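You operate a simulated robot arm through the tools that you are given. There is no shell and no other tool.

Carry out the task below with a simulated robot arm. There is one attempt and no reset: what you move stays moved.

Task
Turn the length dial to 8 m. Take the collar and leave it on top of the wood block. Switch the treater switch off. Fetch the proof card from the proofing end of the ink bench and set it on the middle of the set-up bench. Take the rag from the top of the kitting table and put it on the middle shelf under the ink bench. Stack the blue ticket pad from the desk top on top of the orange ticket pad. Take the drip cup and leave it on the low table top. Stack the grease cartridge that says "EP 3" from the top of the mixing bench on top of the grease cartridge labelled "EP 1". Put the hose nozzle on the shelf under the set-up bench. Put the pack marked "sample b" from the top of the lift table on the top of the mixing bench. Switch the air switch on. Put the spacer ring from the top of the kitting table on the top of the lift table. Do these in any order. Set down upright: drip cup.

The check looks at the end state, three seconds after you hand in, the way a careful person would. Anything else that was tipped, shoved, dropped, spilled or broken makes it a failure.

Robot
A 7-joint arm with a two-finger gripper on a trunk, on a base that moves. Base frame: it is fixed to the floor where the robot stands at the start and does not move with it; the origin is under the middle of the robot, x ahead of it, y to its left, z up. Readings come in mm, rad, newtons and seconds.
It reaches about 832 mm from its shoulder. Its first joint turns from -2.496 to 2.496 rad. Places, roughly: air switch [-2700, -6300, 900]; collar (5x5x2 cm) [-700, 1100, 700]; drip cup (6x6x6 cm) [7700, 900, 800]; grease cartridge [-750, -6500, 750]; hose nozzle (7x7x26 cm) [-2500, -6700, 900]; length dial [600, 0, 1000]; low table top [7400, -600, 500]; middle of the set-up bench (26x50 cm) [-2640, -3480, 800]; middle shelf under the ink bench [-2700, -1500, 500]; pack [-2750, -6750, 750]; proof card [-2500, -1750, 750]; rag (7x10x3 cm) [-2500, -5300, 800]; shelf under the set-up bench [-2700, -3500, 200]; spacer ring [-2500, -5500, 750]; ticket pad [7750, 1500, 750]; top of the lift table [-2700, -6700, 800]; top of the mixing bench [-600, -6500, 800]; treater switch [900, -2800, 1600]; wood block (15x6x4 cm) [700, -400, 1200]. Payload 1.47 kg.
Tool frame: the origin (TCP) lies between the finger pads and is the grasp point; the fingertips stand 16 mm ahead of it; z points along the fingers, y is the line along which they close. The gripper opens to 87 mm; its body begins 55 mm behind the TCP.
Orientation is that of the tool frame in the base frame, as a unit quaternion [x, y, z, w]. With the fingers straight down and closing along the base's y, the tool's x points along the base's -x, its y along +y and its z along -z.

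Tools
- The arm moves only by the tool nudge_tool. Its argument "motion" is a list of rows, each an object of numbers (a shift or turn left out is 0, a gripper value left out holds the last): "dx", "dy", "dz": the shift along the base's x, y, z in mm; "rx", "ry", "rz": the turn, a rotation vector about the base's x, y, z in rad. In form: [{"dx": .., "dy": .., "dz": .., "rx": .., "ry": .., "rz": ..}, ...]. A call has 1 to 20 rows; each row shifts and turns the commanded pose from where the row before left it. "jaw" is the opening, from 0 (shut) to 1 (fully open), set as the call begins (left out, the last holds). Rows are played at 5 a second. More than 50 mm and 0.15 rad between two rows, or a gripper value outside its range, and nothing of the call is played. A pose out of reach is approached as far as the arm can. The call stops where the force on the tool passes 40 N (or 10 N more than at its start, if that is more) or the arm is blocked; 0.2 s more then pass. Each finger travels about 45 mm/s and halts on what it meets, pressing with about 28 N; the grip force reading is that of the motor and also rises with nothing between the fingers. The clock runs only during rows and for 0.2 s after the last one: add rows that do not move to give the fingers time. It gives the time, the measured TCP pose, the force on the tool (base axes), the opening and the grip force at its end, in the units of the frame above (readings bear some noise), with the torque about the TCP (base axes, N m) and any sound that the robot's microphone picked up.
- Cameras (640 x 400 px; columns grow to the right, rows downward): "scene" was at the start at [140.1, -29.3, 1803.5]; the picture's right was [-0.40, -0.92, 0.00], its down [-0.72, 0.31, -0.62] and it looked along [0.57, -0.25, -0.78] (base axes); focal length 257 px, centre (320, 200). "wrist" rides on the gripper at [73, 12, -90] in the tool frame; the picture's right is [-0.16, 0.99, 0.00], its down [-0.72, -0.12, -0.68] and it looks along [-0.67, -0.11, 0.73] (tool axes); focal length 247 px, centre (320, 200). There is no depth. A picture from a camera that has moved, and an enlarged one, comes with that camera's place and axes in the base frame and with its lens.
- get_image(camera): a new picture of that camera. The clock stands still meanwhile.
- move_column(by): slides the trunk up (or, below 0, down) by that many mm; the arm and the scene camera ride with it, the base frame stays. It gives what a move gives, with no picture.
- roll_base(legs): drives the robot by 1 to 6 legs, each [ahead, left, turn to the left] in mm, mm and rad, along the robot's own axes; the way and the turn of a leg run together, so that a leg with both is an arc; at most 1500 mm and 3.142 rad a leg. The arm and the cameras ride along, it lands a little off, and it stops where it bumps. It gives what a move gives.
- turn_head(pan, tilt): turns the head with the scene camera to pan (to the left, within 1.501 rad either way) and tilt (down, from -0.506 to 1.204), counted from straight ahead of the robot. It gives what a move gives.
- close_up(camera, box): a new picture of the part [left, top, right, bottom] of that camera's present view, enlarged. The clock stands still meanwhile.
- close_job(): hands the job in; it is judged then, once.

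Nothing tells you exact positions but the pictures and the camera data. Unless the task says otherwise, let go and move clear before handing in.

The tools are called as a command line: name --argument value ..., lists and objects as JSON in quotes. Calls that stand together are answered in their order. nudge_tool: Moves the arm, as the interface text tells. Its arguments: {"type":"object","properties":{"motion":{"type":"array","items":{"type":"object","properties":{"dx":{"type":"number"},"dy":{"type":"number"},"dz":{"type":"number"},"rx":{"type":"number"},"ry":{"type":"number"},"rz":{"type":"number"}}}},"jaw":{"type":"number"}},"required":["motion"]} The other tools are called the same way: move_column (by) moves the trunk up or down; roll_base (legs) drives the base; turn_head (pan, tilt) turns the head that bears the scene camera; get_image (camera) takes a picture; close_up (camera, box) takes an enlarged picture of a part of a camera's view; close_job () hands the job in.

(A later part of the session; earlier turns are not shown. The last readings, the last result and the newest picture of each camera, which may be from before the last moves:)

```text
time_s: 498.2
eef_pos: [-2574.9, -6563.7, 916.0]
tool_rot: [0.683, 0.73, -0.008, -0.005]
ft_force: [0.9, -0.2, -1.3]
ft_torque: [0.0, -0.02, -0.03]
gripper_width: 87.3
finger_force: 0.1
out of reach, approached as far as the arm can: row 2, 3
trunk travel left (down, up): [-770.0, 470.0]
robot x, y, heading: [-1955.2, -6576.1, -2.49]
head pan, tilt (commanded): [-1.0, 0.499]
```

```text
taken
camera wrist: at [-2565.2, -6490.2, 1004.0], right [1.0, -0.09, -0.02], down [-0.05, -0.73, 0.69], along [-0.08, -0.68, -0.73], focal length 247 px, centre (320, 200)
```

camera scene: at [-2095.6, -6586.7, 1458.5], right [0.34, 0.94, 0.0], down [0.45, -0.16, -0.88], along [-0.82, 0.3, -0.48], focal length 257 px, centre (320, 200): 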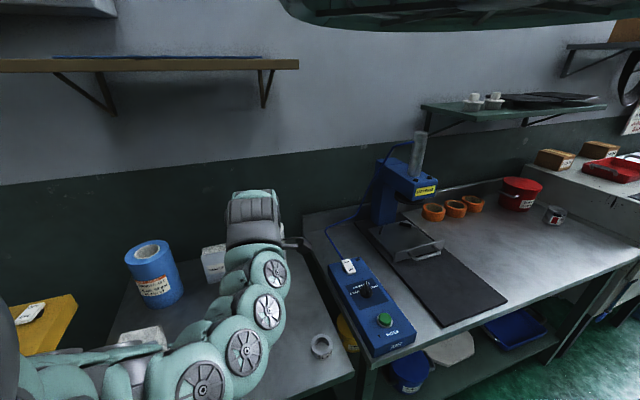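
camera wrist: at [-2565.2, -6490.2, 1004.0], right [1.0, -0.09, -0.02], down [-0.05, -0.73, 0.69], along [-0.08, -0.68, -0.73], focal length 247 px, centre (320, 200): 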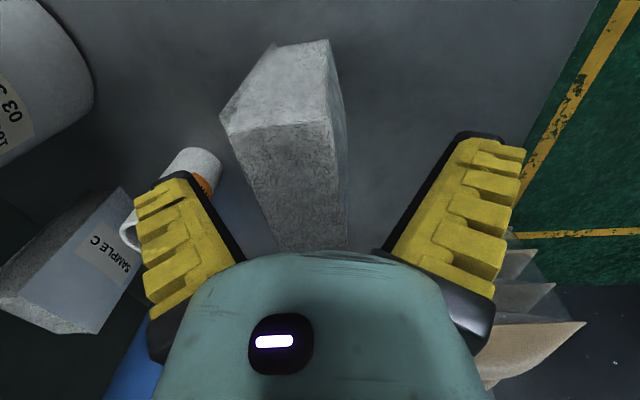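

The arm is at its reach limit downward; I raise it 40 relative to the trunk, then lower the trunk 80.

nudge_tool --motion '[{"dz": 20, "dx": -3}, {"dz": 20, "dx": -4, "dy": 1}]'

move_column --by -55

get_image --camera "wrist"

```text
time_s: 498.8
eef_pos: [-2582.9, -6563.9, 957.5]
tool_rot: [0.683, 0.73, -0.008, -0.006]
ft_force: [-0.6, 1.3, -0.3]
ft_torque: [0.03, 0.01, -0.01]
gripper_width: 87.0
finger_force: 0.1
trunk travel left (down, up): [-770.0, 470.0]
robot x, y, heading: [-1955.7, -6575.6, -2.493]
head pan, tilt (commanded): [-1.0, 0.499]
```

```text
time_s: 499.8
eef_pos: [-2582.7, -6563.4, 900.2]
tool_rot: [0.684, 0.729, -0.009, -0.005]
ft_force: [0.1, 0.3, -0.4]
ft_torque: [-0.01, 0.01, 0.0]
gripper_width: 86.8
finger_force: 0.0
trunk travel left (down, up): [-715.0, 525.0]
robot x, y, heading: [-1954.7, -6571.2, -2.494]
head pan, tilt (commanded): [-1.0, 0.499]
```

```text
taken
camera wrist: at [-2572.8, -6489.9, 990.6], right [1.0, -0.09, -0.02], down [-0.05, -0.73, 0.69], along [-0.08, -0.68, -0.73], focal length 247 px, centre (320, 200)
```

wrist: 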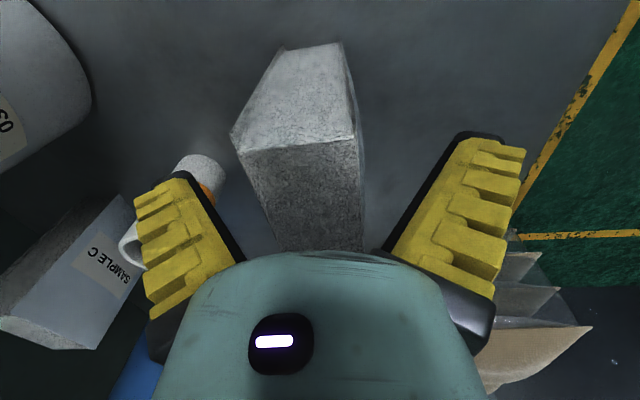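

nudge_tool --motion '[{"dx": -5}]'

move_column --by -24

nudge_tool --motion '[{"dx": 0}, {"dx": 0}, {"dx": 0}, {"dx": 0}]' --jaw 0.25

get_image --camera "wrist"

```text
time_s: 500.2
eef_pos: [-2586.8, -6565.5, 901.2]
tool_rot: [0.683, 0.73, -0.01, -0.006]
ft_force: [-0.3, -0.5, 0.0]
ft_torque: [-0.01, -0.02, 0.0]
gripper_width: 87.1
finger_force: 0.0
trunk travel left (down, up): [-715.0, 525.0]
robot x, y, heading: [-1958.9, -6576.0, -2.493]
head pan, tilt (commanded): [-1.0, 0.499]
```

```text
time_s: 500.9
eef_pos: [-2590.4, -6562.0, 882.6]
tool_rot: [0.684, 0.73, -0.012, -0.011]
ft_force: [3.3, -0.7, 15.9]
ft_torque: [0.03, 0.15, 0.01]
gripper_width: 79.6
finger_force: 8.8
trunk travel left (down, up): [-691.0, 549.0]
robot x, y, heading: [-1956.7, -6578.5, -2.491]
head pan, tilt (commanded): [-1.0, 0.499]
stopped: the force on the tool passed its limit at 40 N (the readings are from after the stop); the commanded pose is now the measured one
```

```text
time_s: 501.7
eef_pos: [-2593.2, -6561.5, 884.5]
tool_rot: [0.684, 0.729, -0.012, -0.011]
ft_force: [7.4, -1.7, 30.0]
ft_torque: [-0.1, -0.15, 0.11]
gripper_width: 56.1
finger_force: 28.0
trunk travel left (down, up): [-691.0, 549.0]
robot x, y, heading: [-1955.3, -6579.1, -2.488]
head pan, tilt (commanded): [-1.0, 0.499]
stopped in row 4: the force on the tool passed its limit at 41 N (the readings are from after the stop); the commanded pose is now the measured one
```

```text
taken
camera wrist: at [-2582.0, -6488.6, 974.0], right [0.99, -0.1, -0.03], down [-0.05, -0.73, 0.68], along [-0.09, -0.68, -0.73], focal length 247 px, centre (320, 200)
```

wrist: 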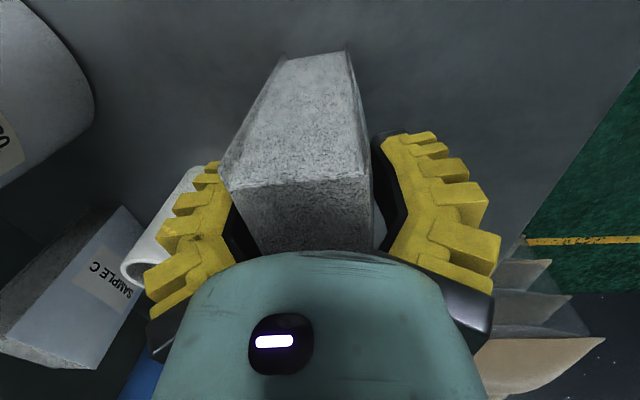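

Some contact occurred. Let me look from the head camera before doing anything.

get_image --camera "scene"

close_up --camera "scene" --box '[120, 200, 360, 380]'

close_up --camera "wrist" --box '[110, 120, 270, 300]'

```text
taken
camera scene: at [-2096.2, -6587.1, 1379.7], right [0.34, 0.94, 0.0], down [0.45, -0.16, -0.88], along [-0.83, 0.3, -0.48], focal length 257 px, centre (320, 200)
```

scene: 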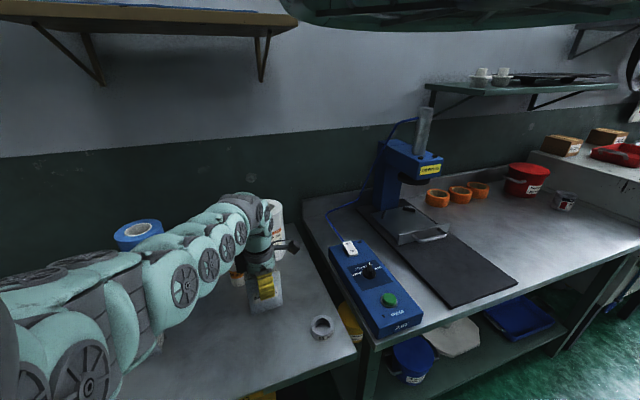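

```text
2.22 times, centred on (240, 290) of scene
camera zoom: at [-2096.2, -6587.1, 1379.7], right [0.34, 0.94, 0.0], down [0.45, -0.16, -0.88], along [-0.83, 0.3, -0.48], focal length 572 px, centre (498, 0)
```

zoom: 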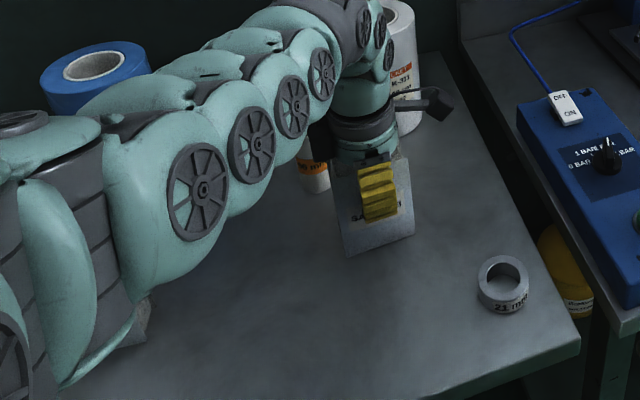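

```text
2.22 times, centred on (190, 210) of wrist
camera zoom: at [-2582.0, -6488.6, 974.0], right [0.99, -0.1, -0.03], down [-0.05, -0.73, 0.68], along [-0.09, -0.68, -0.73], focal length 549 px, centre (609, 178)
```

zoom: 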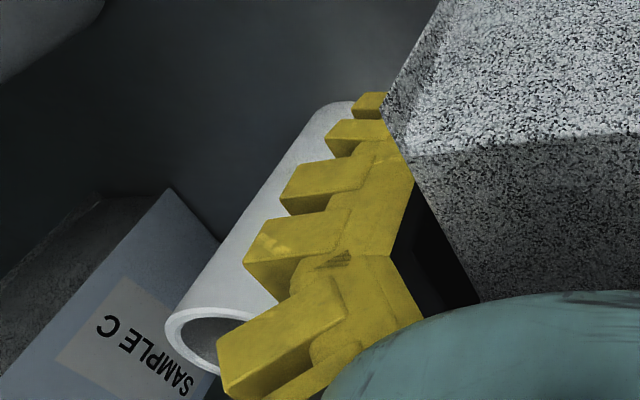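

The palm seems to press on the pack's top. I rise 12 mm and finish closing.

nudge_tool --motion '[{"dz": 6}, {"dz": 6}]' --jaw 0.75

nudge_tool --motion '[{"dx": 0}, {"dx": 0}, {"dx": 0}, {"dx": 0}, {"dx": 0}]' --jaw 0.2

get_image --camera "wrist"

```text
time_s: 502.3
eef_pos: [-2588.8, -6561.9, 893.1]
tool_rot: [0.685, 0.729, -0.009, -0.007]
ft_force: [-0.4, 0.4, 0.7]
ft_torque: [0.0, -0.04, 0.06]
gripper_width: 69.3
finger_force: 2.8
trunk travel left (down, up): [-691.0, 549.0]
robot x, y, heading: [-1954.7, -6576.6, -2.492]
head pan, tilt (commanded): [-1.0, 0.499]
```

```text
time_s: 503.5
eef_pos: [-2588.8, -6561.4, 894.3]
tool_rot: [0.684, 0.729, -0.009, -0.009]
ft_force: [0.5, 0.2, 0.4]
ft_torque: [0.01, -0.01, -0.01]
gripper_width: 51.9
finger_force: 27.9
trunk travel left (down, up): [-691.0, 549.0]
robot x, y, heading: [-1953.9, -6577.1, -2.489]
head pan, tilt (commanded): [-1.0, 0.499]
```

```text
taken
camera wrist: at [-2578.7, -6489.1, 982.6], right [1.0, -0.1, -0.03], down [-0.05, -0.73, 0.68], along [-0.08, -0.68, -0.73], focal length 247 px, centre (320, 200)
```

wrist: 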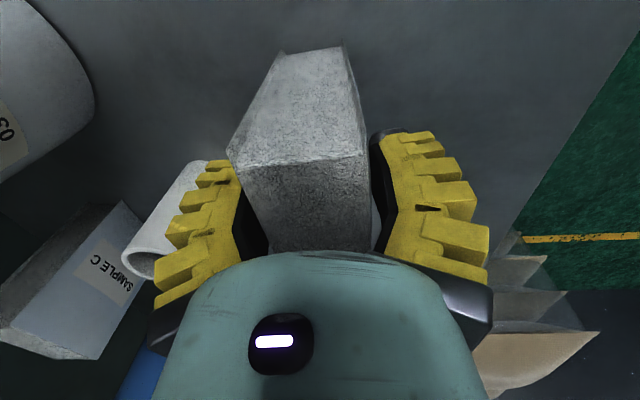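

Gripped cleanly at 52 mm. Lifting.

nudge_tool --motion '[{"dz": 8}, {"dz": 12}, {"dz": 20}, {"dz": 30}, {"dz": 30}]'

get_image --camera "wrist"

close_up --camera "scene" --box '[120, 180, 360, 360]'

```text
time_s: 504.7
eef_pos: [-2589.8, -6560.5, 993.3]
tool_rot: [0.684, 0.729, -0.011, -0.009]
ft_force: [0.0, 0.1, -3.3]
ft_torque: [0.01, 0.0, 0.0]
gripper_width: 51.8
finger_force: 28.5
trunk travel left (down, up): [-691.0, 549.0]
robot x, y, heading: [-1953.7, -6576.6, -2.494]
head pan, tilt (commanded): [-1.0, 0.499]
```

```text
taken
camera wrist: at [-2578.9, -6488.1, 1082.1], right [1.0, -0.1, -0.03], down [-0.05, -0.73, 0.68], along [-0.08, -0.68, -0.73], focal length 247 px, centre (320, 200)
```

wrist: 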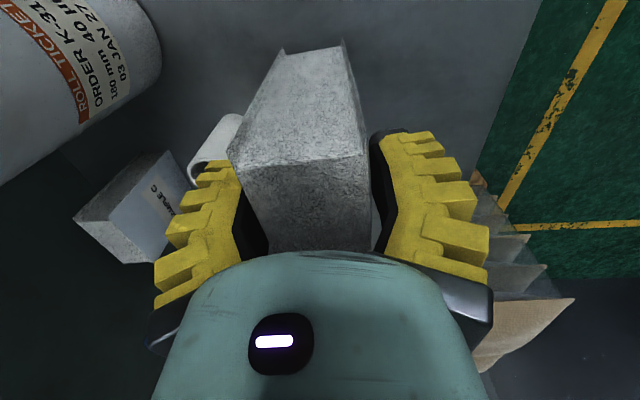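

```text
2.22 times, centred on (240, 270) of scene
camera zoom: at [-2095.2, -6586.8, 1379.4], right [0.34, 0.94, 0.0], down [0.45, -0.16, -0.88], along [-0.82, 0.3, -0.48], focal length 572 px, centre (498, 44)
```

zoom: 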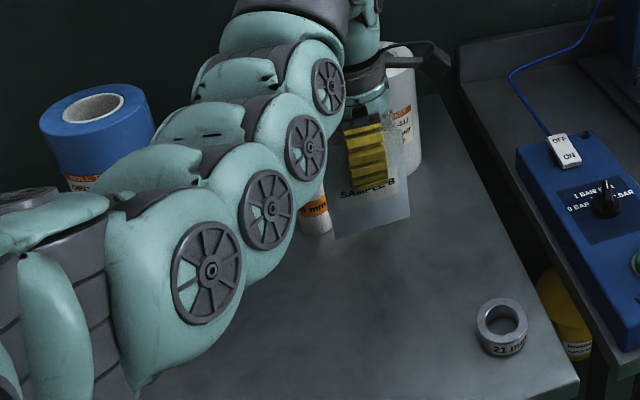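

Pack B is in hand. I back out and turn clockwise toward the mixing bench on the east side, looking on the way.

roll_base --legs '[[-247, 187, 0]]'

move_column --by 50

roll_base --legs '[[0, 0, -1.9]]'

get_image --camera "scene"

```text
time_s: 506.8
eef_pos: [-2279.9, -6563.1, 992.1]
tool_rot: [0.684, 0.729, -0.009, -0.009]
ft_force: [-0.1, -0.7, -3.3]
ft_torque: [0.03, 0.02, 0.01]
gripper_width: 51.8
finger_force: 28.2
trunk travel left (down, up): [-691.0, 549.0]
robot x, y, heading: [-1648.1, -6576.0, -2.493]
head pan, tilt (commanded): [-1.0, 0.499]
```

```text
time_s: 507.7
eef_pos: [-2281.3, -6563.3, 1041.5]
tool_rot: [0.684, 0.729, -0.009, -0.01]
ft_force: [-0.3, 0.0, -1.5]
ft_torque: [-0.01, 0.01, 0.02]
gripper_width: 51.5
finger_force: 28.1
trunk travel left (down, up): [-741.0, 499.0]
robot x, y, heading: [-1646.5, -6577.4, -2.494]
head pan, tilt (commanded): [-1.0, 0.499]
```

```text
time_s: 512.6
eef_pos: [-1435.0, -5980.9, 1042.2]
tool_rot: [0.992, -0.126, 0.002, -0.013]
ft_force: [0.1, 0.9, -3.0]
ft_torque: [0.0, -0.02, -0.01]
gripper_width: 51.0
finger_force: 28.0
trunk travel left (down, up): [-741.0, 499.0]
robot x, y, heading: [-1648.5, -6577.5, 1.902]
head pan, tilt (commanded): [-1.0, 0.499]
```

```text
taken
camera scene: at [-1612.7, -6440.3, 1429.3], right [0.79, -0.62, 0.0], down [-0.3, -0.38, -0.88], along [0.54, 0.69, -0.48], focal length 257 px, centre (320, 200)
```

scene: 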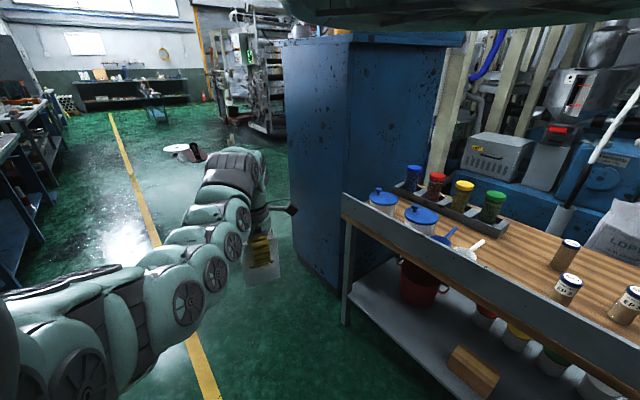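

The mixing bench is to the east with its near edge at x≈−800; I turn the rest of the way to face it.

roll_base --legs '[[0, 0, -1.25]]'

get_image --camera "scene"

```text
time_s: 516.1
eef_pos: [-1013.7, -6589.0, 1041.4]
tool_rot: [0.732, -0.682, 0.008, -0.01]
ft_force: [-0.1, 0.4, -3.1]
ft_torque: [0.01, 0.0, -0.02]
gripper_width: 51.0
finger_force: 27.4
trunk travel left (down, up): [-741.0, 499.0]
robot x, y, heading: [-1650.7, -6576.1, 0.664]
head pan, tilt (commanded): [-1.0, 0.499]
```

```text
taken
camera scene: at [-1505.0, -6565.7, 1429.3], right [-0.34, -0.94, 0.0], down [-0.45, 0.16, -0.88], along [0.83, -0.3, -0.48], focal length 257 px, centre (320, 200)
```

scene: 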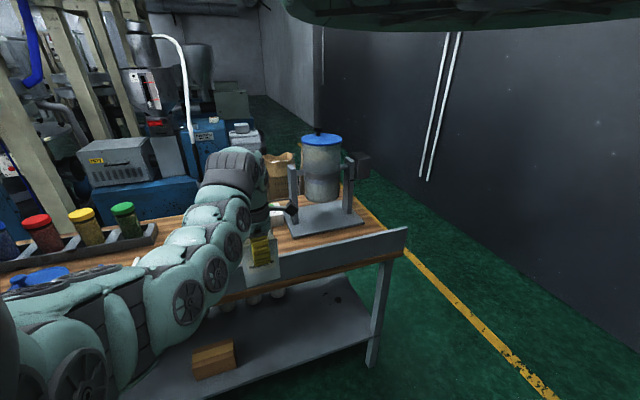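

close_up --camera "scene" --box '[220, 120, 420, 320]'

get_image --camera "wrist"

```text
2.00 times, centred on (320, 220) of scene
camera zoom: at [-1505.0, -6565.7, 1429.3], right [-0.34, -0.94, 0.0], down [-0.45, 0.16, -0.88], along [0.83, -0.3, -0.48], focal length 515 px, centre (320, 160)
```

zoom: 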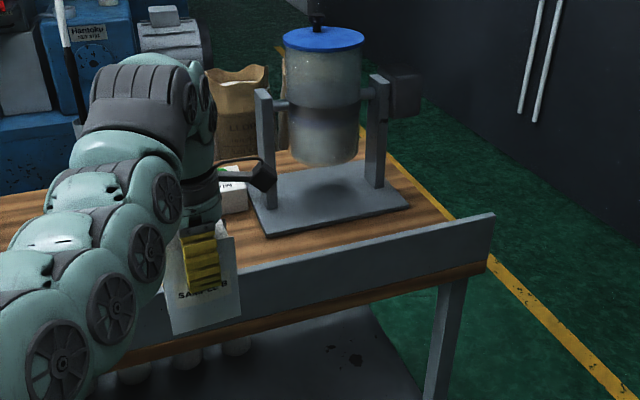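

```text
taken
camera wrist: at [-1020.8, -6663.9, 1131.5], right [-1.0, 0.09, -0.03], down [0.05, 0.73, 0.68], along [0.08, 0.68, -0.73], focal length 247 px, centre (320, 200)
```

wrist: 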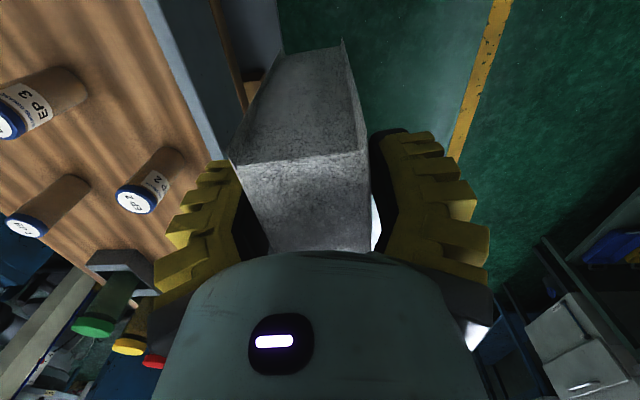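

The bench has a raised grey board on this side. There's free space on top around (−650, −6320) between the scoop and the cartridges. I raise, shift north and then roll in.

move_column --by 70

roll_base --legs '[[166, 212, 0]]'

get_image --camera "scene"

get_image --camera "wrist"

```text
time_s: 517.2
eef_pos: [-1013.5, -6589.4, 1113.1]
tool_rot: [0.732, -0.682, 0.009, -0.01]
ft_force: [-0.1, -0.9, -1.9]
ft_torque: [0.0, 0.01, -0.02]
gripper_width: 50.6
finger_force: 27.9
trunk travel left (down, up): [-811.0, 429.0]
robot x, y, heading: [-1649.0, -6578.0, 0.66]
head pan, tilt (commanded): [-1.0, 0.499]
```

```text
time_s: 519.1
eef_pos: [-1008.4, -6319.0, 1111.6]
tool_rot: [0.732, -0.681, 0.008, -0.01]
ft_force: [0.3, 0.4, -3.2]
ft_torque: [-0.02, 0.0, -0.01]
gripper_width: 50.6
finger_force: 27.9
trunk travel left (down, up): [-811.0, 429.0]
robot x, y, heading: [-1643.6, -6307.5, 0.658]
head pan, tilt (commanded): [-1.0, 0.499]
```

```text
taken
camera scene: at [-1501.1, -6295.0, 1499.3], right [-0.34, -0.94, 0.0], down [-0.45, 0.16, -0.88], along [0.83, -0.29, -0.48], focal length 257 px, centre (320, 200)
```

scene: 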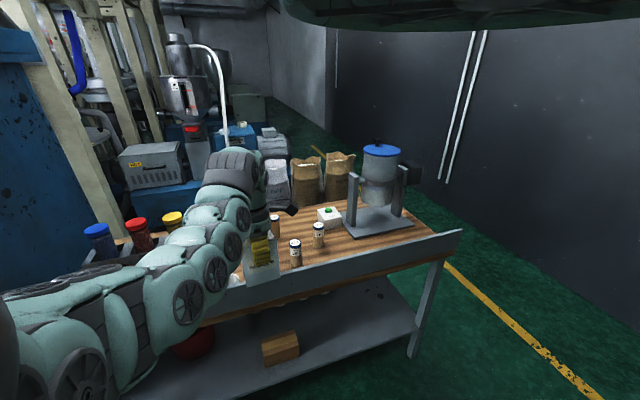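

```text
taken
camera wrist: at [-1016.8, -6392.7, 1201.5], right [-1.0, 0.09, -0.03], down [0.05, 0.73, 0.68], along [0.08, 0.68, -0.73], focal length 247 px, centre (320, 200)
```

wrist: 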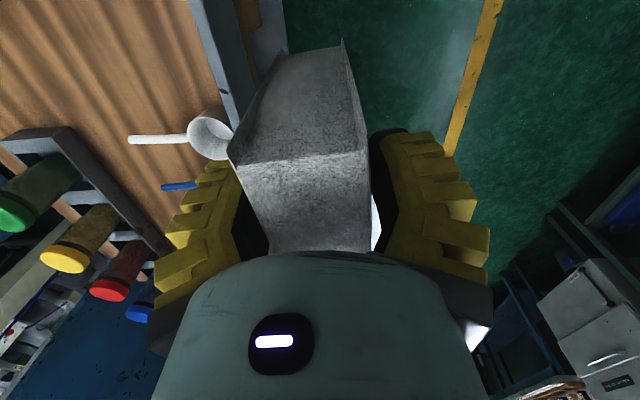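

roll_base --legs '[[283, -219, 0]]'

get_image --camera "wrist"

get_image --camera "scene"

```text
time_s: 521.4
eef_pos: [-653.7, -6320.0, 1112.0]
tool_rot: [0.73, -0.683, 0.009, -0.009]
ft_force: [0.6, 1.1, -2.5]
ft_torque: [-0.03, 0.02, 0.0]
gripper_width: 50.7
finger_force: 28.1
trunk travel left (down, up): [-811.0, 429.0]
robot x, y, heading: [-1286.5, -6308.1, 0.654]
head pan, tilt (commanded): [-1.0, 0.499]
```

```text
taken
camera wrist: at [-662.7, -6394.6, 1201.5], right [-1.0, 0.09, -0.03], down [0.05, 0.73, 0.68], along [0.08, 0.68, -0.73], focal length 247 px, centre (320, 200)
```

wrist: 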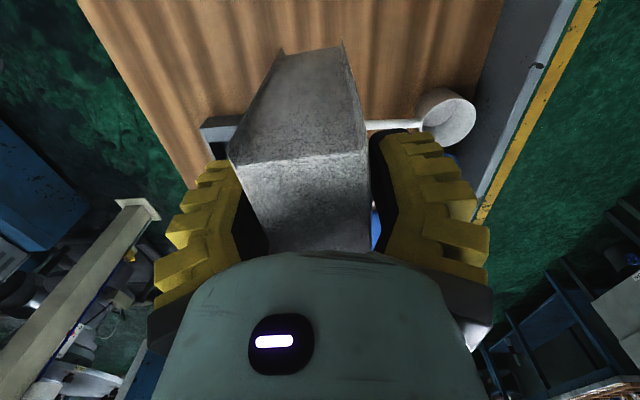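

```text
taken
camera scene: at [-1146.6, -6294.7, 1499.3], right [-0.34, -0.94, 0.0], down [-0.45, 0.16, -0.88], along [0.83, -0.3, -0.48], focal length 257 px, centre (320, 200)
```

scene: 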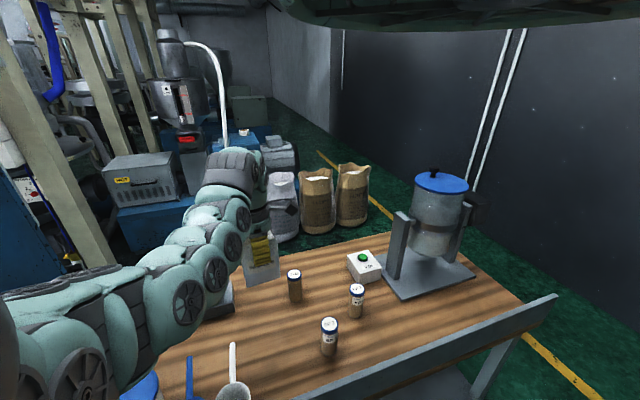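

The bench surface is clearly visible; the spot under the pack is free. Lowering with the trunk.

move_column --by -170

close_up --camera "scene" --box '[180, 180, 420, 380]'

get_image --camera "wrist"

```text
time_s: 523.4
eef_pos: [-654.4, -6319.9, 942.1]
tool_rot: [0.73, -0.683, 0.01, -0.01]
ft_force: [-0.5, 0.7, -3.7]
ft_torque: [0.01, 0.02, -0.03]
gripper_width: 50.6
finger_force: 28.2
trunk travel left (down, up): [-641.0, 599.0]
robot x, y, heading: [-1291.9, -6305.8, 0.653]
head pan, tilt (commanded): [-1.0, 0.499]
```

```text
2.00 times, centred on (300, 280) of scene
camera zoom: at [-1146.6, -6294.7, 1329.4], right [-0.34, -0.94, 0.0], down [-0.45, 0.16, -0.88], along [0.83, -0.3, -0.48], focal length 515 px, centre (360, 40)
```

zoom: 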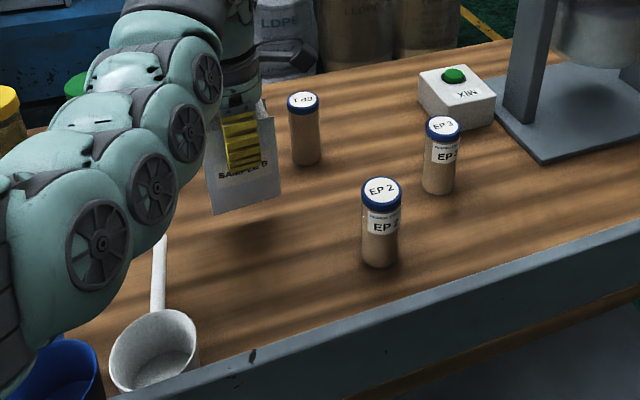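

```text
taken
camera wrist: at [-662.7, -6394.5, 1031.6], right [-1.0, 0.09, -0.03], down [0.05, 0.73, 0.68], along [0.08, 0.68, -0.73], focal length 247 px, centre (320, 200)
```

wrist: 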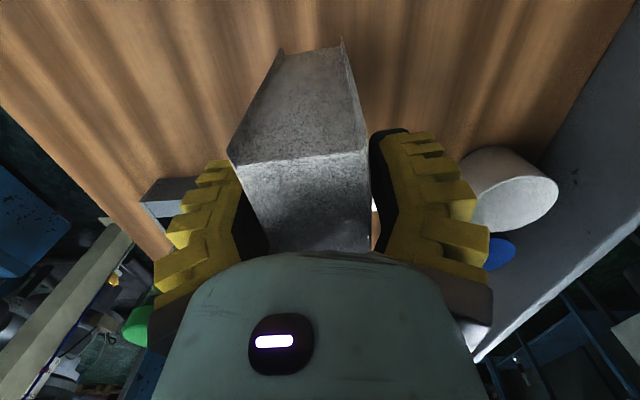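

Labels are readable: EP 1 at the back, EP 3 right, EP 2 in front. Continue lowering the pack.

move_column --by -22

nudge_tool --motion '[{"dz": -4}, {"dz": -4}]'

nudge_tool --motion '[{"dz": -3}, {"dz": -3}]'

nudge_tool --motion '[{"dz": -2}, {"dz": -2}]'

close_up --camera "scene" --box '[240, 190, 360, 290]'

```text
time_s: 524.0
eef_pos: [-654.6, -6319.2, 920.3]
tool_rot: [0.73, -0.683, 0.009, -0.01]
ft_force: [-0.2, 0.1, -3.2]
ft_torque: [0.01, 0.02, 0.01]
gripper_width: 50.3
finger_force: 27.7
trunk travel left (down, up): [-619.0, 621.0]
robot x, y, heading: [-1289.2, -6306.9, 0.657]
head pan, tilt (commanded): [-1.0, 0.499]
```

```text
time_s: 524.6
eef_pos: [-654.6, -6320.6, 910.8]
tool_rot: [0.73, -0.683, 0.008, -0.009]
ft_force: [-0.6, -0.2, -3.6]
ft_torque: [-0.01, -0.02, 0.0]
gripper_width: 50.6
finger_force: 27.5
trunk travel left (down, up): [-619.0, 621.0]
robot x, y, heading: [-1291.4, -6309.0, 0.656]
head pan, tilt (commanded): [-1.0, 0.499]
```

```text
time_s: 525.2
eef_pos: [-654.3, -6320.3, 905.5]
tool_rot: [0.731, -0.682, 0.009, -0.01]
ft_force: [-0.2, 0.0, -2.5]
ft_torque: [-0.02, 0.02, 0.01]
gripper_width: 50.8
finger_force: 27.3
trunk travel left (down, up): [-619.0, 621.0]
robot x, y, heading: [-1288.0, -6307.1, 0.651]
head pan, tilt (commanded): [-1.0, 0.499]
```

```text
time_s: 525.8
eef_pos: [-654.3, -6320.1, 901.5]
tool_rot: [0.73, -0.684, 0.009, -0.01]
ft_force: [0.2, 0.5, -3.0]
ft_torque: [-0.01, -0.03, 0.0]
gripper_width: 50.6
finger_force: 27.9
trunk travel left (down, up): [-619.0, 621.0]
robot x, y, heading: [-1288.8, -6308.5, 0.655]
head pan, tilt (commanded): [-1.0, 0.499]
```

```text
4.00 times, centred on (300, 240) of scene
camera zoom: at [-1146.6, -6294.7, 1307.3], right [-0.34, -0.94, 0.0], down [-0.45, 0.16, -0.88], along [0.83, -0.3, -0.48], focal length 1029 px, centre (400, 40)
```

zoom: 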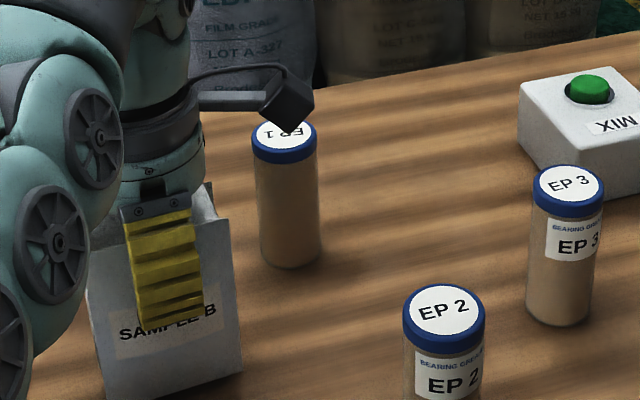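

nudge_tool --motion '[{"dz": -2}, {"dz": -2}]'

nudge_tool --motion '[{"dz": -2}, {"dz": -2}]'

nudge_tool --motion '[{"dz": -2}, {"dz": -2}]'

```text
time_s: 526.4
eef_pos: [-654.6, -6320.7, 897.2]
tool_rot: [0.73, -0.683, 0.01, -0.009]
ft_force: [0.7, -0.1, -2.8]
ft_torque: [0.02, -0.02, -0.03]
gripper_width: 50.5
finger_force: 27.8
trunk travel left (down, up): [-619.0, 621.0]
robot x, y, heading: [-1289.5, -6308.6, 0.658]
head pan, tilt (commanded): [-1.0, 0.499]
```

```text
time_s: 527.0
eef_pos: [-654.5, -6319.4, 894.8]
tool_rot: [0.73, -0.683, 0.009, -0.009]
ft_force: [-0.9, 0.1, -3.6]
ft_torque: [0.0, 0.01, -0.01]
gripper_width: 50.7
finger_force: 27.9
trunk travel left (down, up): [-619.0, 621.0]
robot x, y, heading: [-1289.5, -6306.7, 0.655]
head pan, tilt (commanded): [-1.0, 0.499]
```

```text
time_s: 527.6
eef_pos: [-653.4, -6320.1, 892.3]
tool_rot: [0.73, -0.683, 0.009, -0.011]
ft_force: [-3.4, -0.3, 12.7]
ft_torque: [0.35, 0.7, 0.06]
gripper_width: 50.9
finger_force: 27.8
trunk travel left (down, up): [-619.0, 621.0]
robot x, y, heading: [-1286.9, -6309.0, 0.659]
head pan, tilt (commanded): [-1.0, 0.499]
```

Contact. Release and rise straight up.

nudge_tool --motion '[{"dz": 1}, {"dx": 0}]'

nudge_tool --motion '[{"dx": 0}, {"dx": 0}, {"dx": 0}, {"dx": 0}]' --jaw 1.0

move_column --by 150

get_image --camera "scene"

get_image --camera "wrist"

```text
time_s: 528.2
eef_pos: [-652.8, -6320.1, 892.0]
tool_rot: [0.73, -0.683, 0.01, -0.01]
ft_force: [2.2, -1.9, 3.0]
ft_torque: [0.03, 0.02, -0.02]
gripper_width: 50.8
finger_force: 27.9
trunk travel left (down, up): [-619.0, 621.0]
robot x, y, heading: [-1292.4, -6307.0, 0.658]
head pan, tilt (commanded): [-1.0, 0.499]
```

```text
time_s: 529.2
eef_pos: [-653.8, -6319.9, 891.5]
tool_rot: [0.73, -0.684, 0.009, -0.01]
ft_force: [-0.8, 0.4, 0.0]
ft_torque: [0.0, 0.0, -0.01]
gripper_width: 86.9
finger_force: 0.1
trunk travel left (down, up): [-619.0, 621.0]
robot x, y, heading: [-1289.2, -6310.2, 0.654]
head pan, tilt (commanded): [-1.0, 0.499]
```

```text
time_s: 531.0
eef_pos: [-654.4, -6321.0, 1041.6]
tool_rot: [0.73, -0.683, 0.009, -0.01]
ft_force: [0.2, -0.5, -0.7]
ft_torque: [-0.01, -0.01, 0.03]
gripper_width: 87.2
finger_force: 0.2
trunk travel left (down, up): [-769.0, 471.0]
robot x, y, heading: [-1287.7, -6306.7, 0.659]
head pan, tilt (commanded): [-1.0, 0.499]
```

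```text
taken
camera scene: at [-1146.5, -6294.7, 1457.3], right [-0.34, -0.94, 0.0], down [-0.45, 0.16, -0.88], along [0.83, -0.3, -0.48], focal length 257 px, centre (320, 200)
```

scene: 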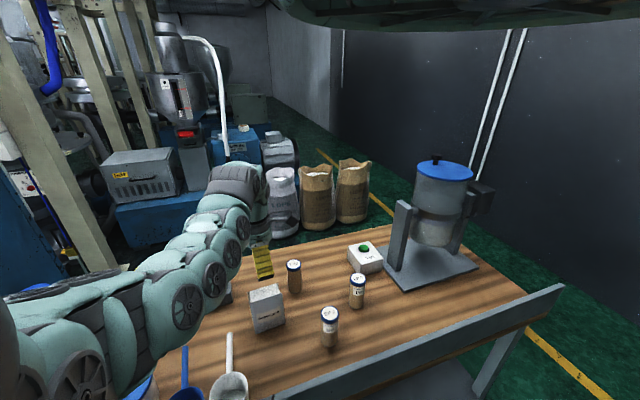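

```text
taken
camera wrist: at [-662.3, -6394.2, 1130.7], right [-1.0, 0.09, -0.03], down [0.05, 0.73, 0.68], along [0.08, 0.68, -0.73], focal length 247 px, centre (320, 200)
```

wrist: 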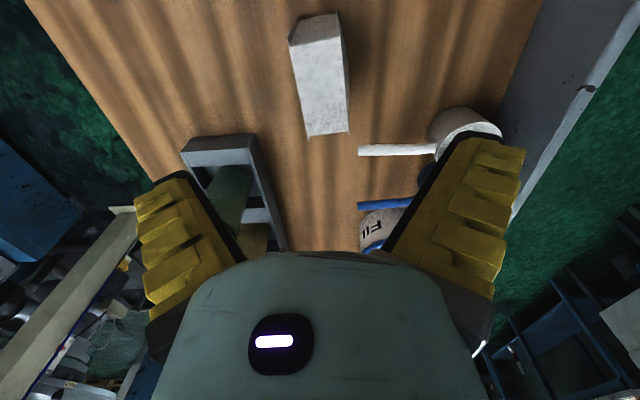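

The pack stands on the mixing bench. Now the cartridges: zoom for their exact positions.

close_up --camera "scene" --box '[260, 230, 400, 360]'

```text
3.08 times, centred on (330, 295) of scene
camera zoom: at [-1146.5, -6294.7, 1457.3], right [-0.34, -0.94, 0.0], down [-0.45, 0.16, -0.88], along [0.83, -0.3, -0.48], focal length 792 px, centre (289, -92)
```

zoom: 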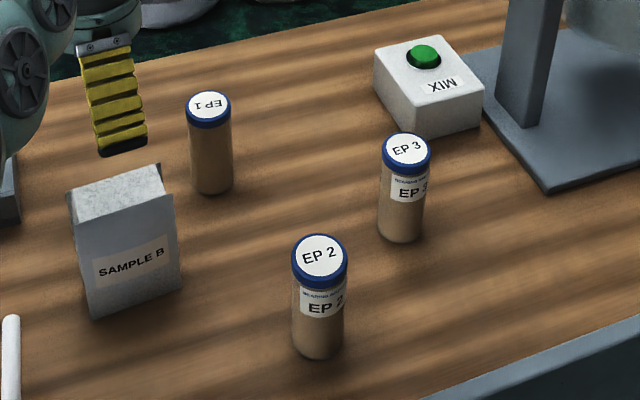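

EP 3 is at about (−668, −6583), EP 1 at (−544, −6422), both about 110 mm tall. I move over EP 3.

roll_base --legs '[[-171, -199, 0]]'

get_image --camera "wrist"

get_image --camera "scene"

```text
time_s: 532.9
eef_pos: [-670.5, -6581.0, 1041.9]
tool_rot: [0.731, -0.682, 0.009, -0.009]
ft_force: [0.1, 0.1, -0.3]
ft_torque: [-0.01, -0.03, 0.01]
gripper_width: 87.3
finger_force: 0.0
trunk travel left (down, up): [-769.0, 471.0]
robot x, y, heading: [-1304.7, -6568.5, 0.659]
head pan, tilt (commanded): [-1.0, 0.499]
```

```text
taken
camera wrist: at [-678.4, -6655.4, 1130.8], right [-1.0, 0.09, -0.03], down [0.05, 0.73, 0.68], along [0.08, 0.68, -0.73], focal length 247 px, centre (320, 200)
```

wrist: 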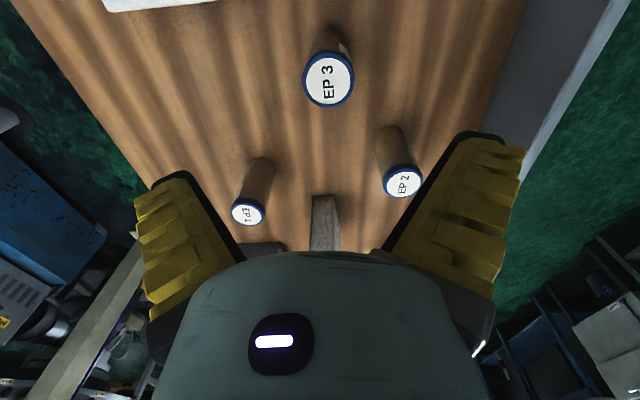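

```text
taken
camera scene: at [-1163.0, -6557.9, 1457.4], right [-0.34, -0.94, 0.0], down [-0.45, 0.16, -0.88], along [0.83, -0.29, -0.48], focal length 257 px, centre (320, 200)
```

scene: 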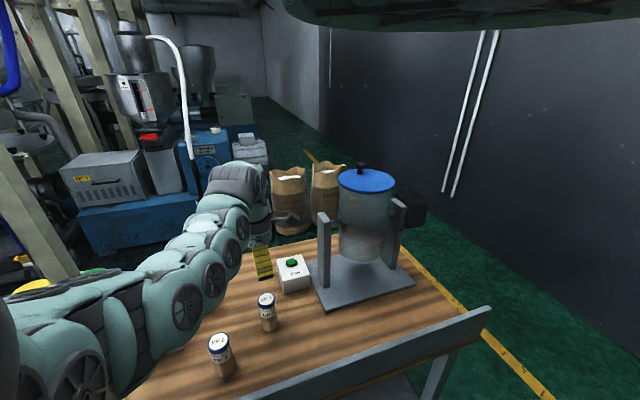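

nudge_tool --motion '[{"dx": -4, "dy": -2, "ry": 0.0254}]'

move_column --by -95

get_image --camera "wrist"

```text
time_s: 533.3
eef_pos: [-675.3, -6583.3, 1039.9]
tool_rot: [0.731, -0.682, 0.0, 0.0]
ft_force: [0.2, -0.5, 0.0]
ft_torque: [-0.01, -0.01, 0.04]
gripper_width: 87.1
finger_force: 0.0
trunk travel left (down, up): [-769.0, 471.0]
robot x, y, heading: [-1307.2, -6572.1, 0.659]
head pan, tilt (commanded): [-1.0, 0.499]
```

```text
time_s: 534.6
eef_pos: [-673.7, -6583.0, 946.7]
tool_rot: [0.731, -0.683, 0.0, -0.001]
ft_force: [0.8, 0.0, -0.3]
ft_torque: [-0.01, -0.01, 0.0]
gripper_width: 87.0
finger_force: 0.1
trunk travel left (down, up): [-674.0, 566.0]
robot x, y, heading: [-1306.2, -6571.6, 0.654]
head pan, tilt (commanded): [-1.0, 0.499]
```

```text
taken
camera wrist: at [-680.1, -6657.2, 1035.8], right [-1.0, 0.09, 0.0], down [0.06, 0.73, 0.68], along [0.06, 0.68, -0.73], focal length 247 px, centre (320, 200)
```

wrist: 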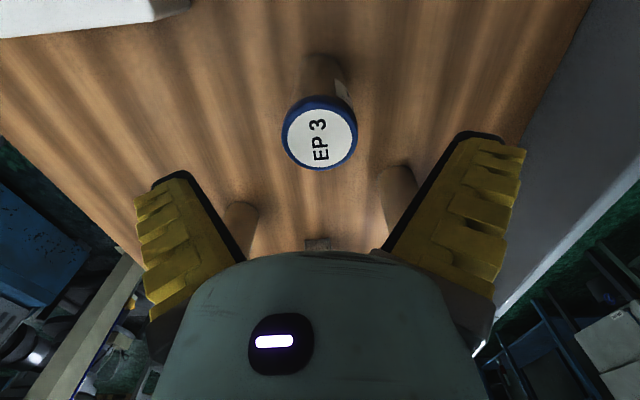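

move_column --by -60

get_image --camera "wrist"

```text
time_s: 535.6
eef_pos: [-674.7, -6582.9, 886.7]
tool_rot: [0.731, -0.683, 0.0, -0.002]
ft_force: [-0.3, -0.2, -0.8]
ft_torque: [0.02, -0.01, -0.03]
gripper_width: 86.9
finger_force: 0.0
trunk travel left (down, up): [-614.0, 626.0]
robot x, y, heading: [-1307.4, -6565.3, 0.657]
head pan, tilt (commanded): [-1.0, 0.499]
```

```text
taken
camera wrist: at [-680.0, -6657.2, 975.8], right [-1.0, 0.09, 0.0], down [0.06, 0.73, 0.68], along [0.06, 0.68, -0.73], focal length 247 px, centre (320, 200)
```

wrist: 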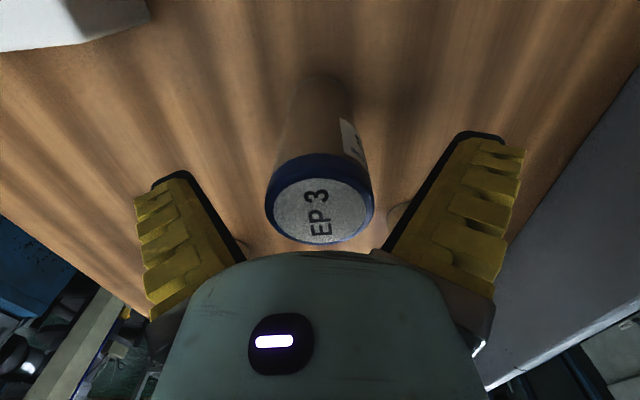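

move_column --by -14

nudge_tool --motion '[{"dx": 0}, {"dx": 0}, {"dx": 0}, {"dx": 0}, {"dx": 0}]' --jaw 0.2

nudge_tool --motion '[{"dz": 5}, {"dz": 10}, {"dz": 20}]'

get_image --camera "wrist"

close_up --camera "scene" --box '[190, 220, 330, 370]'

```text
time_s: 536.2
eef_pos: [-674.8, -6582.4, 872.2]
tool_rot: [0.731, -0.682, 0.0, -0.001]
ft_force: [-0.7, 0.8, 0.0]
ft_torque: [-0.04, 0.02, -0.01]
gripper_width: 87.2
finger_force: 0.1
trunk travel left (down, up): [-600.0, 640.0]
robot x, y, heading: [-1305.5, -6572.5, 0.657]
head pan, tilt (commanded): [-1.0, 0.499]
```

```text
time_s: 537.4
eef_pos: [-675.5, -6582.8, 871.7]
tool_rot: [0.732, -0.682, 0.0, -0.001]
ft_force: [-1.2, -0.1, 2.1]
ft_torque: [-0.02, 0.12, 0.0]
gripper_width: 40.5
finger_force: 28.0
trunk travel left (down, up): [-600.0, 640.0]
robot x, y, heading: [-1304.9, -6570.7, 0.657]
head pan, tilt (commanded): [-1.0, 0.499]
```

```text
time_s: 538.2
eef_pos: [-674.9, -6582.8, 905.7]
tool_rot: [0.731, -0.683, 0.0, -0.002]
ft_force: [1.2, -0.3, -1.2]
ft_torque: [0.0, 0.0, 0.01]
gripper_width: 39.9
finger_force: 27.7
trunk travel left (down, up): [-600.0, 640.0]
robot x, y, heading: [-1306.1, -6569.1, 0.655]
head pan, tilt (commanded): [-1.0, 0.499]
```

```text
taken
camera wrist: at [-680.1, -6657.1, 996.6], right [-1.0, 0.09, 0.0], down [0.06, 0.73, 0.68], along [0.06, 0.68, -0.73], focal length 247 px, centre (320, 200)
```

wrist: 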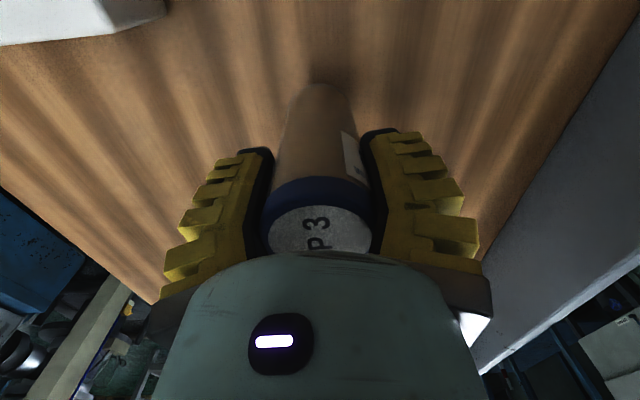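

```text
2.67 times, centred on (260, 295) of scene
camera zoom: at [-1162.9, -6557.9, 1288.4], right [-0.34, -0.94, 0.0], down [-0.45, 0.16, -0.88], along [0.83, -0.29, -0.48], focal length 686 px, centre (480, -53)
```

zoom: 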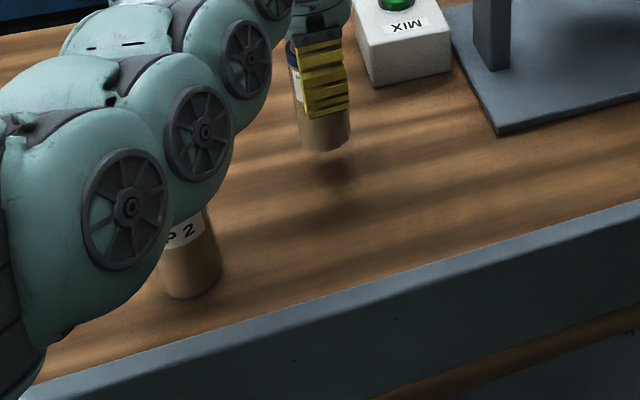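

EP 3 is in hand (its bottom is 82 mm below the grasp point). I raise it and move toward EP 1, stopping short to measure.

move_column --by 130

roll_base --legs '[[124, -41, 0]]'

get_image --camera "wrist"

get_image --camera "scene"

```text
time_s: 539.8
eef_pos: [-674.8, -6583.6, 1038.2]
tool_rot: [0.732, -0.682, 0.0, -0.002]
ft_force: [-0.2, 0.1, -1.2]
ft_torque: [-0.05, 0.0, 0.03]
gripper_width: 39.2
finger_force: 28.2
trunk travel left (down, up): [-730.0, 510.0]
robot x, y, heading: [-1305.4, -6571.9, 0.655]
head pan, tilt (commanded): [-1.0, 0.499]
```

```text
time_s: 541.0
eef_pos: [-553.2, -6541.4, 1036.5]
tool_rot: [0.731, -0.682, 0.0, -0.001]
ft_force: [-0.2, 0.8, -1.7]
ft_torque: [-0.02, 0.0, 0.0]
gripper_width: 39.0
finger_force: 27.6
trunk travel left (down, up): [-730.0, 510.0]
robot x, y, heading: [-1185.7, -6525.8, 0.657]
head pan, tilt (commanded): [-1.0, 0.499]
```

```text
taken
camera wrist: at [-559.6, -6616.5, 1126.4], right [-1.0, 0.09, 0.0], down [0.06, 0.73, 0.68], along [0.06, 0.68, -0.73], focal length 247 px, centre (320, 200)
```

wrist: 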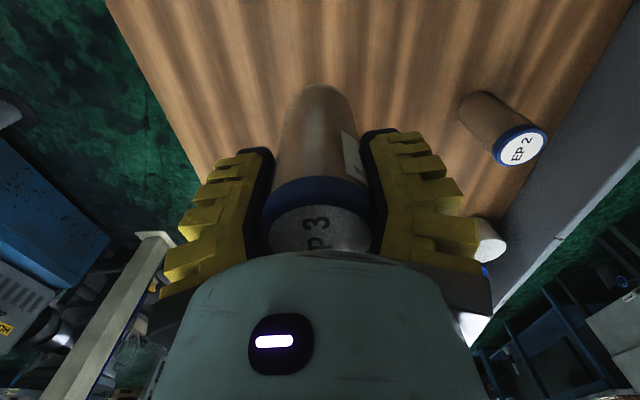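

```text
taken
camera scene: at [-1042.2, -6516.8, 1418.4], right [-0.34, -0.94, 0.0], down [-0.45, 0.16, -0.88], along [0.83, -0.3, -0.48], focal length 257 px, centre (320, 200)
```

scene: 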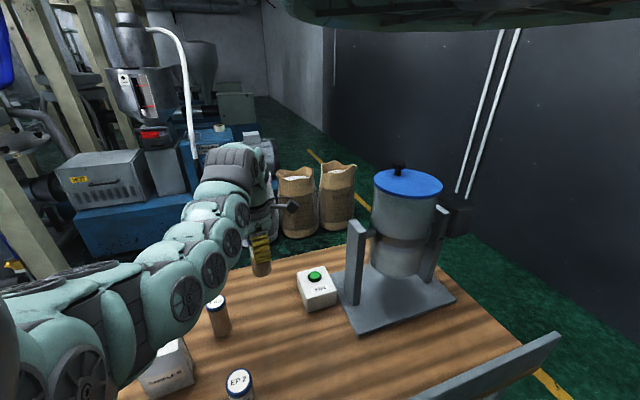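

close_up --camera "scene" --box '[180, 210, 320, 350]'

```text
2.86 times, centred on (250, 280) of scene
camera zoom: at [-1042.2, -6516.8, 1418.4], right [-0.34, -0.94, 0.0], down [-0.45, 0.16, -0.88], along [0.83, -0.3, -0.48], focal length 735 px, centre (520, -29)
```

zoom: 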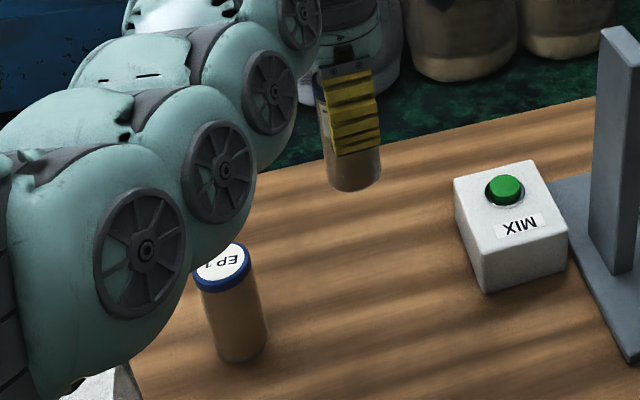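

EP 1 is at about (−552, −6421) by two views. I shift the base north so EP 3 comes right above it.

roll_base --legs '[[75, 95, 0]]'

get_image --camera "wrist"

close_up --camera "scene" --box '[180, 210, 320, 350]'

```text
time_s: 542.3
eef_pos: [-553.2, -6419.8, 1037.6]
tool_rot: [0.732, -0.682, -0.001, -0.001]
ft_force: [-0.6, -0.6, -1.7]
ft_torque: [-0.01, -0.01, -0.04]
gripper_width: 38.7
finger_force: 28.0
trunk travel left (down, up): [-730.0, 510.0]
robot x, y, heading: [-1185.8, -6402.6, 0.658]
head pan, tilt (commanded): [-1.0, 0.499]
```

```text
taken
camera wrist: at [-559.5, -6493.8, 1126.3], right [-1.0, 0.09, 0.0], down [0.06, 0.73, 0.68], along [0.06, 0.68, -0.73], focal length 247 px, centre (320, 200)
```

wrist: 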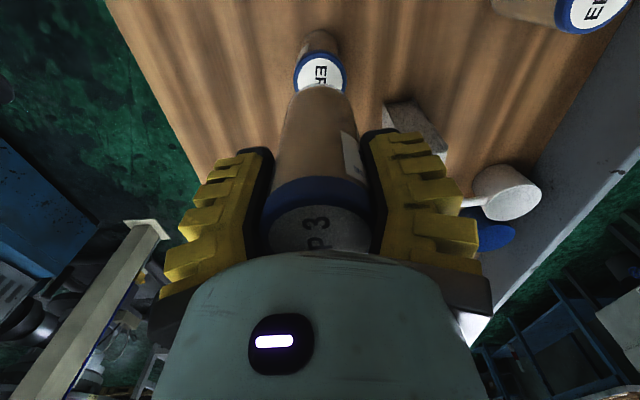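

```text
2.86 times, centred on (250, 280) of scene
camera zoom: at [-1042.3, -6395.1, 1418.4], right [-0.33, -0.94, 0.0], down [-0.45, 0.16, -0.88], along [0.83, -0.29, -0.48], focal length 735 px, centre (520, -29)
```

zoom: 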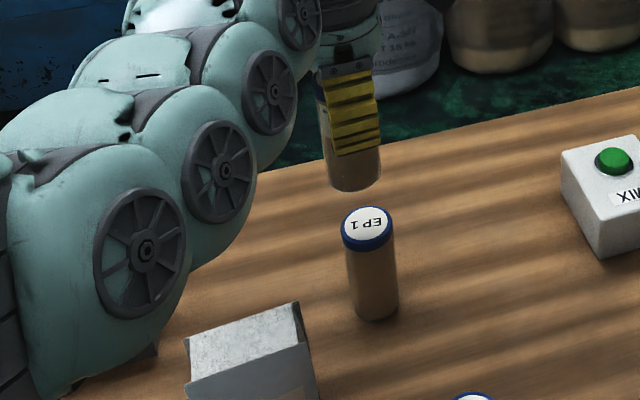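

Relative to EP 3, EP 1 is about 6 mm further south. I correct and lower most of the way.

nudge_tool --motion '[{"dx": -1, "dy": -3}, {"dy": -3}]'

move_column --by -40

close_up --camera "scene" --box '[200, 230, 300, 330]'

close_up --camera "wrist" --box '[220, 20, 420, 180]'

```text
time_s: 542.9
eef_pos: [-553.8, -6426.2, 1035.6]
tool_rot: [0.732, -0.681, 0.0, -0.001]
ft_force: [0.1, 1.2, -1.3]
ft_torque: [0.01, -0.01, -0.01]
gripper_width: 38.8
finger_force: 28.1
trunk travel left (down, up): [-730.0, 510.0]
robot x, y, heading: [-1182.0, -6411.3, 0.662]
head pan, tilt (commanded): [-1.0, 0.499]
```

```text
time_s: 543.7
eef_pos: [-553.8, -6427.3, 996.7]
tool_rot: [0.732, -0.681, 0.0, -0.001]
ft_force: [-0.5, 0.9, -1.0]
ft_torque: [0.02, -0.03, -0.03]
gripper_width: 38.9
finger_force: 27.9
trunk travel left (down, up): [-690.0, 550.0]
robot x, y, heading: [-1181.2, -6411.5, 0.657]
head pan, tilt (commanded): [-1.0, 0.499]
```

```text
4.00 times, centred on (250, 280) of scene
camera zoom: at [-1042.2, -6395.1, 1378.4], right [-0.33, -0.94, 0.0], down [-0.45, 0.16, -0.88], along [0.83, -0.29, -0.48], focal length 1029 px, centre (600, -120)
```

zoom: 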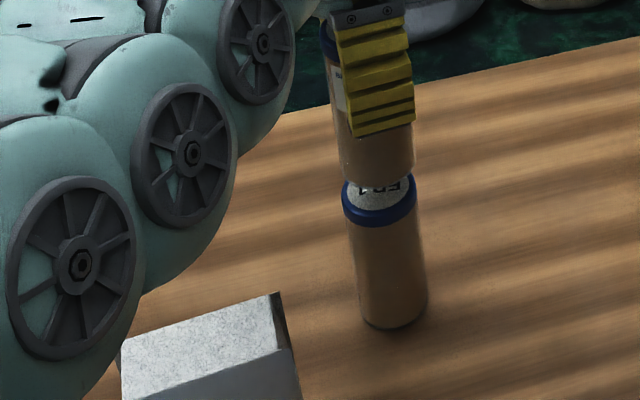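

```text
2.50 times, centred on (320, 100) of wrist
camera zoom: at [-560.2, -6499.9, 1086.1], right [-1.0, 0.09, 0.0], down [0.06, 0.73, 0.68], along [0.06, 0.68, -0.73], focal length 617 px, centre (320, 450)
```

zoom: 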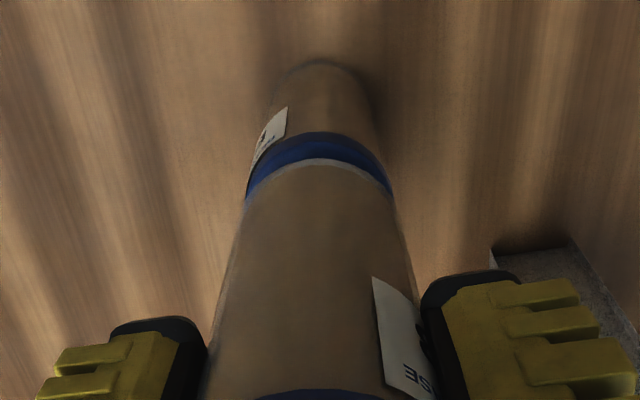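

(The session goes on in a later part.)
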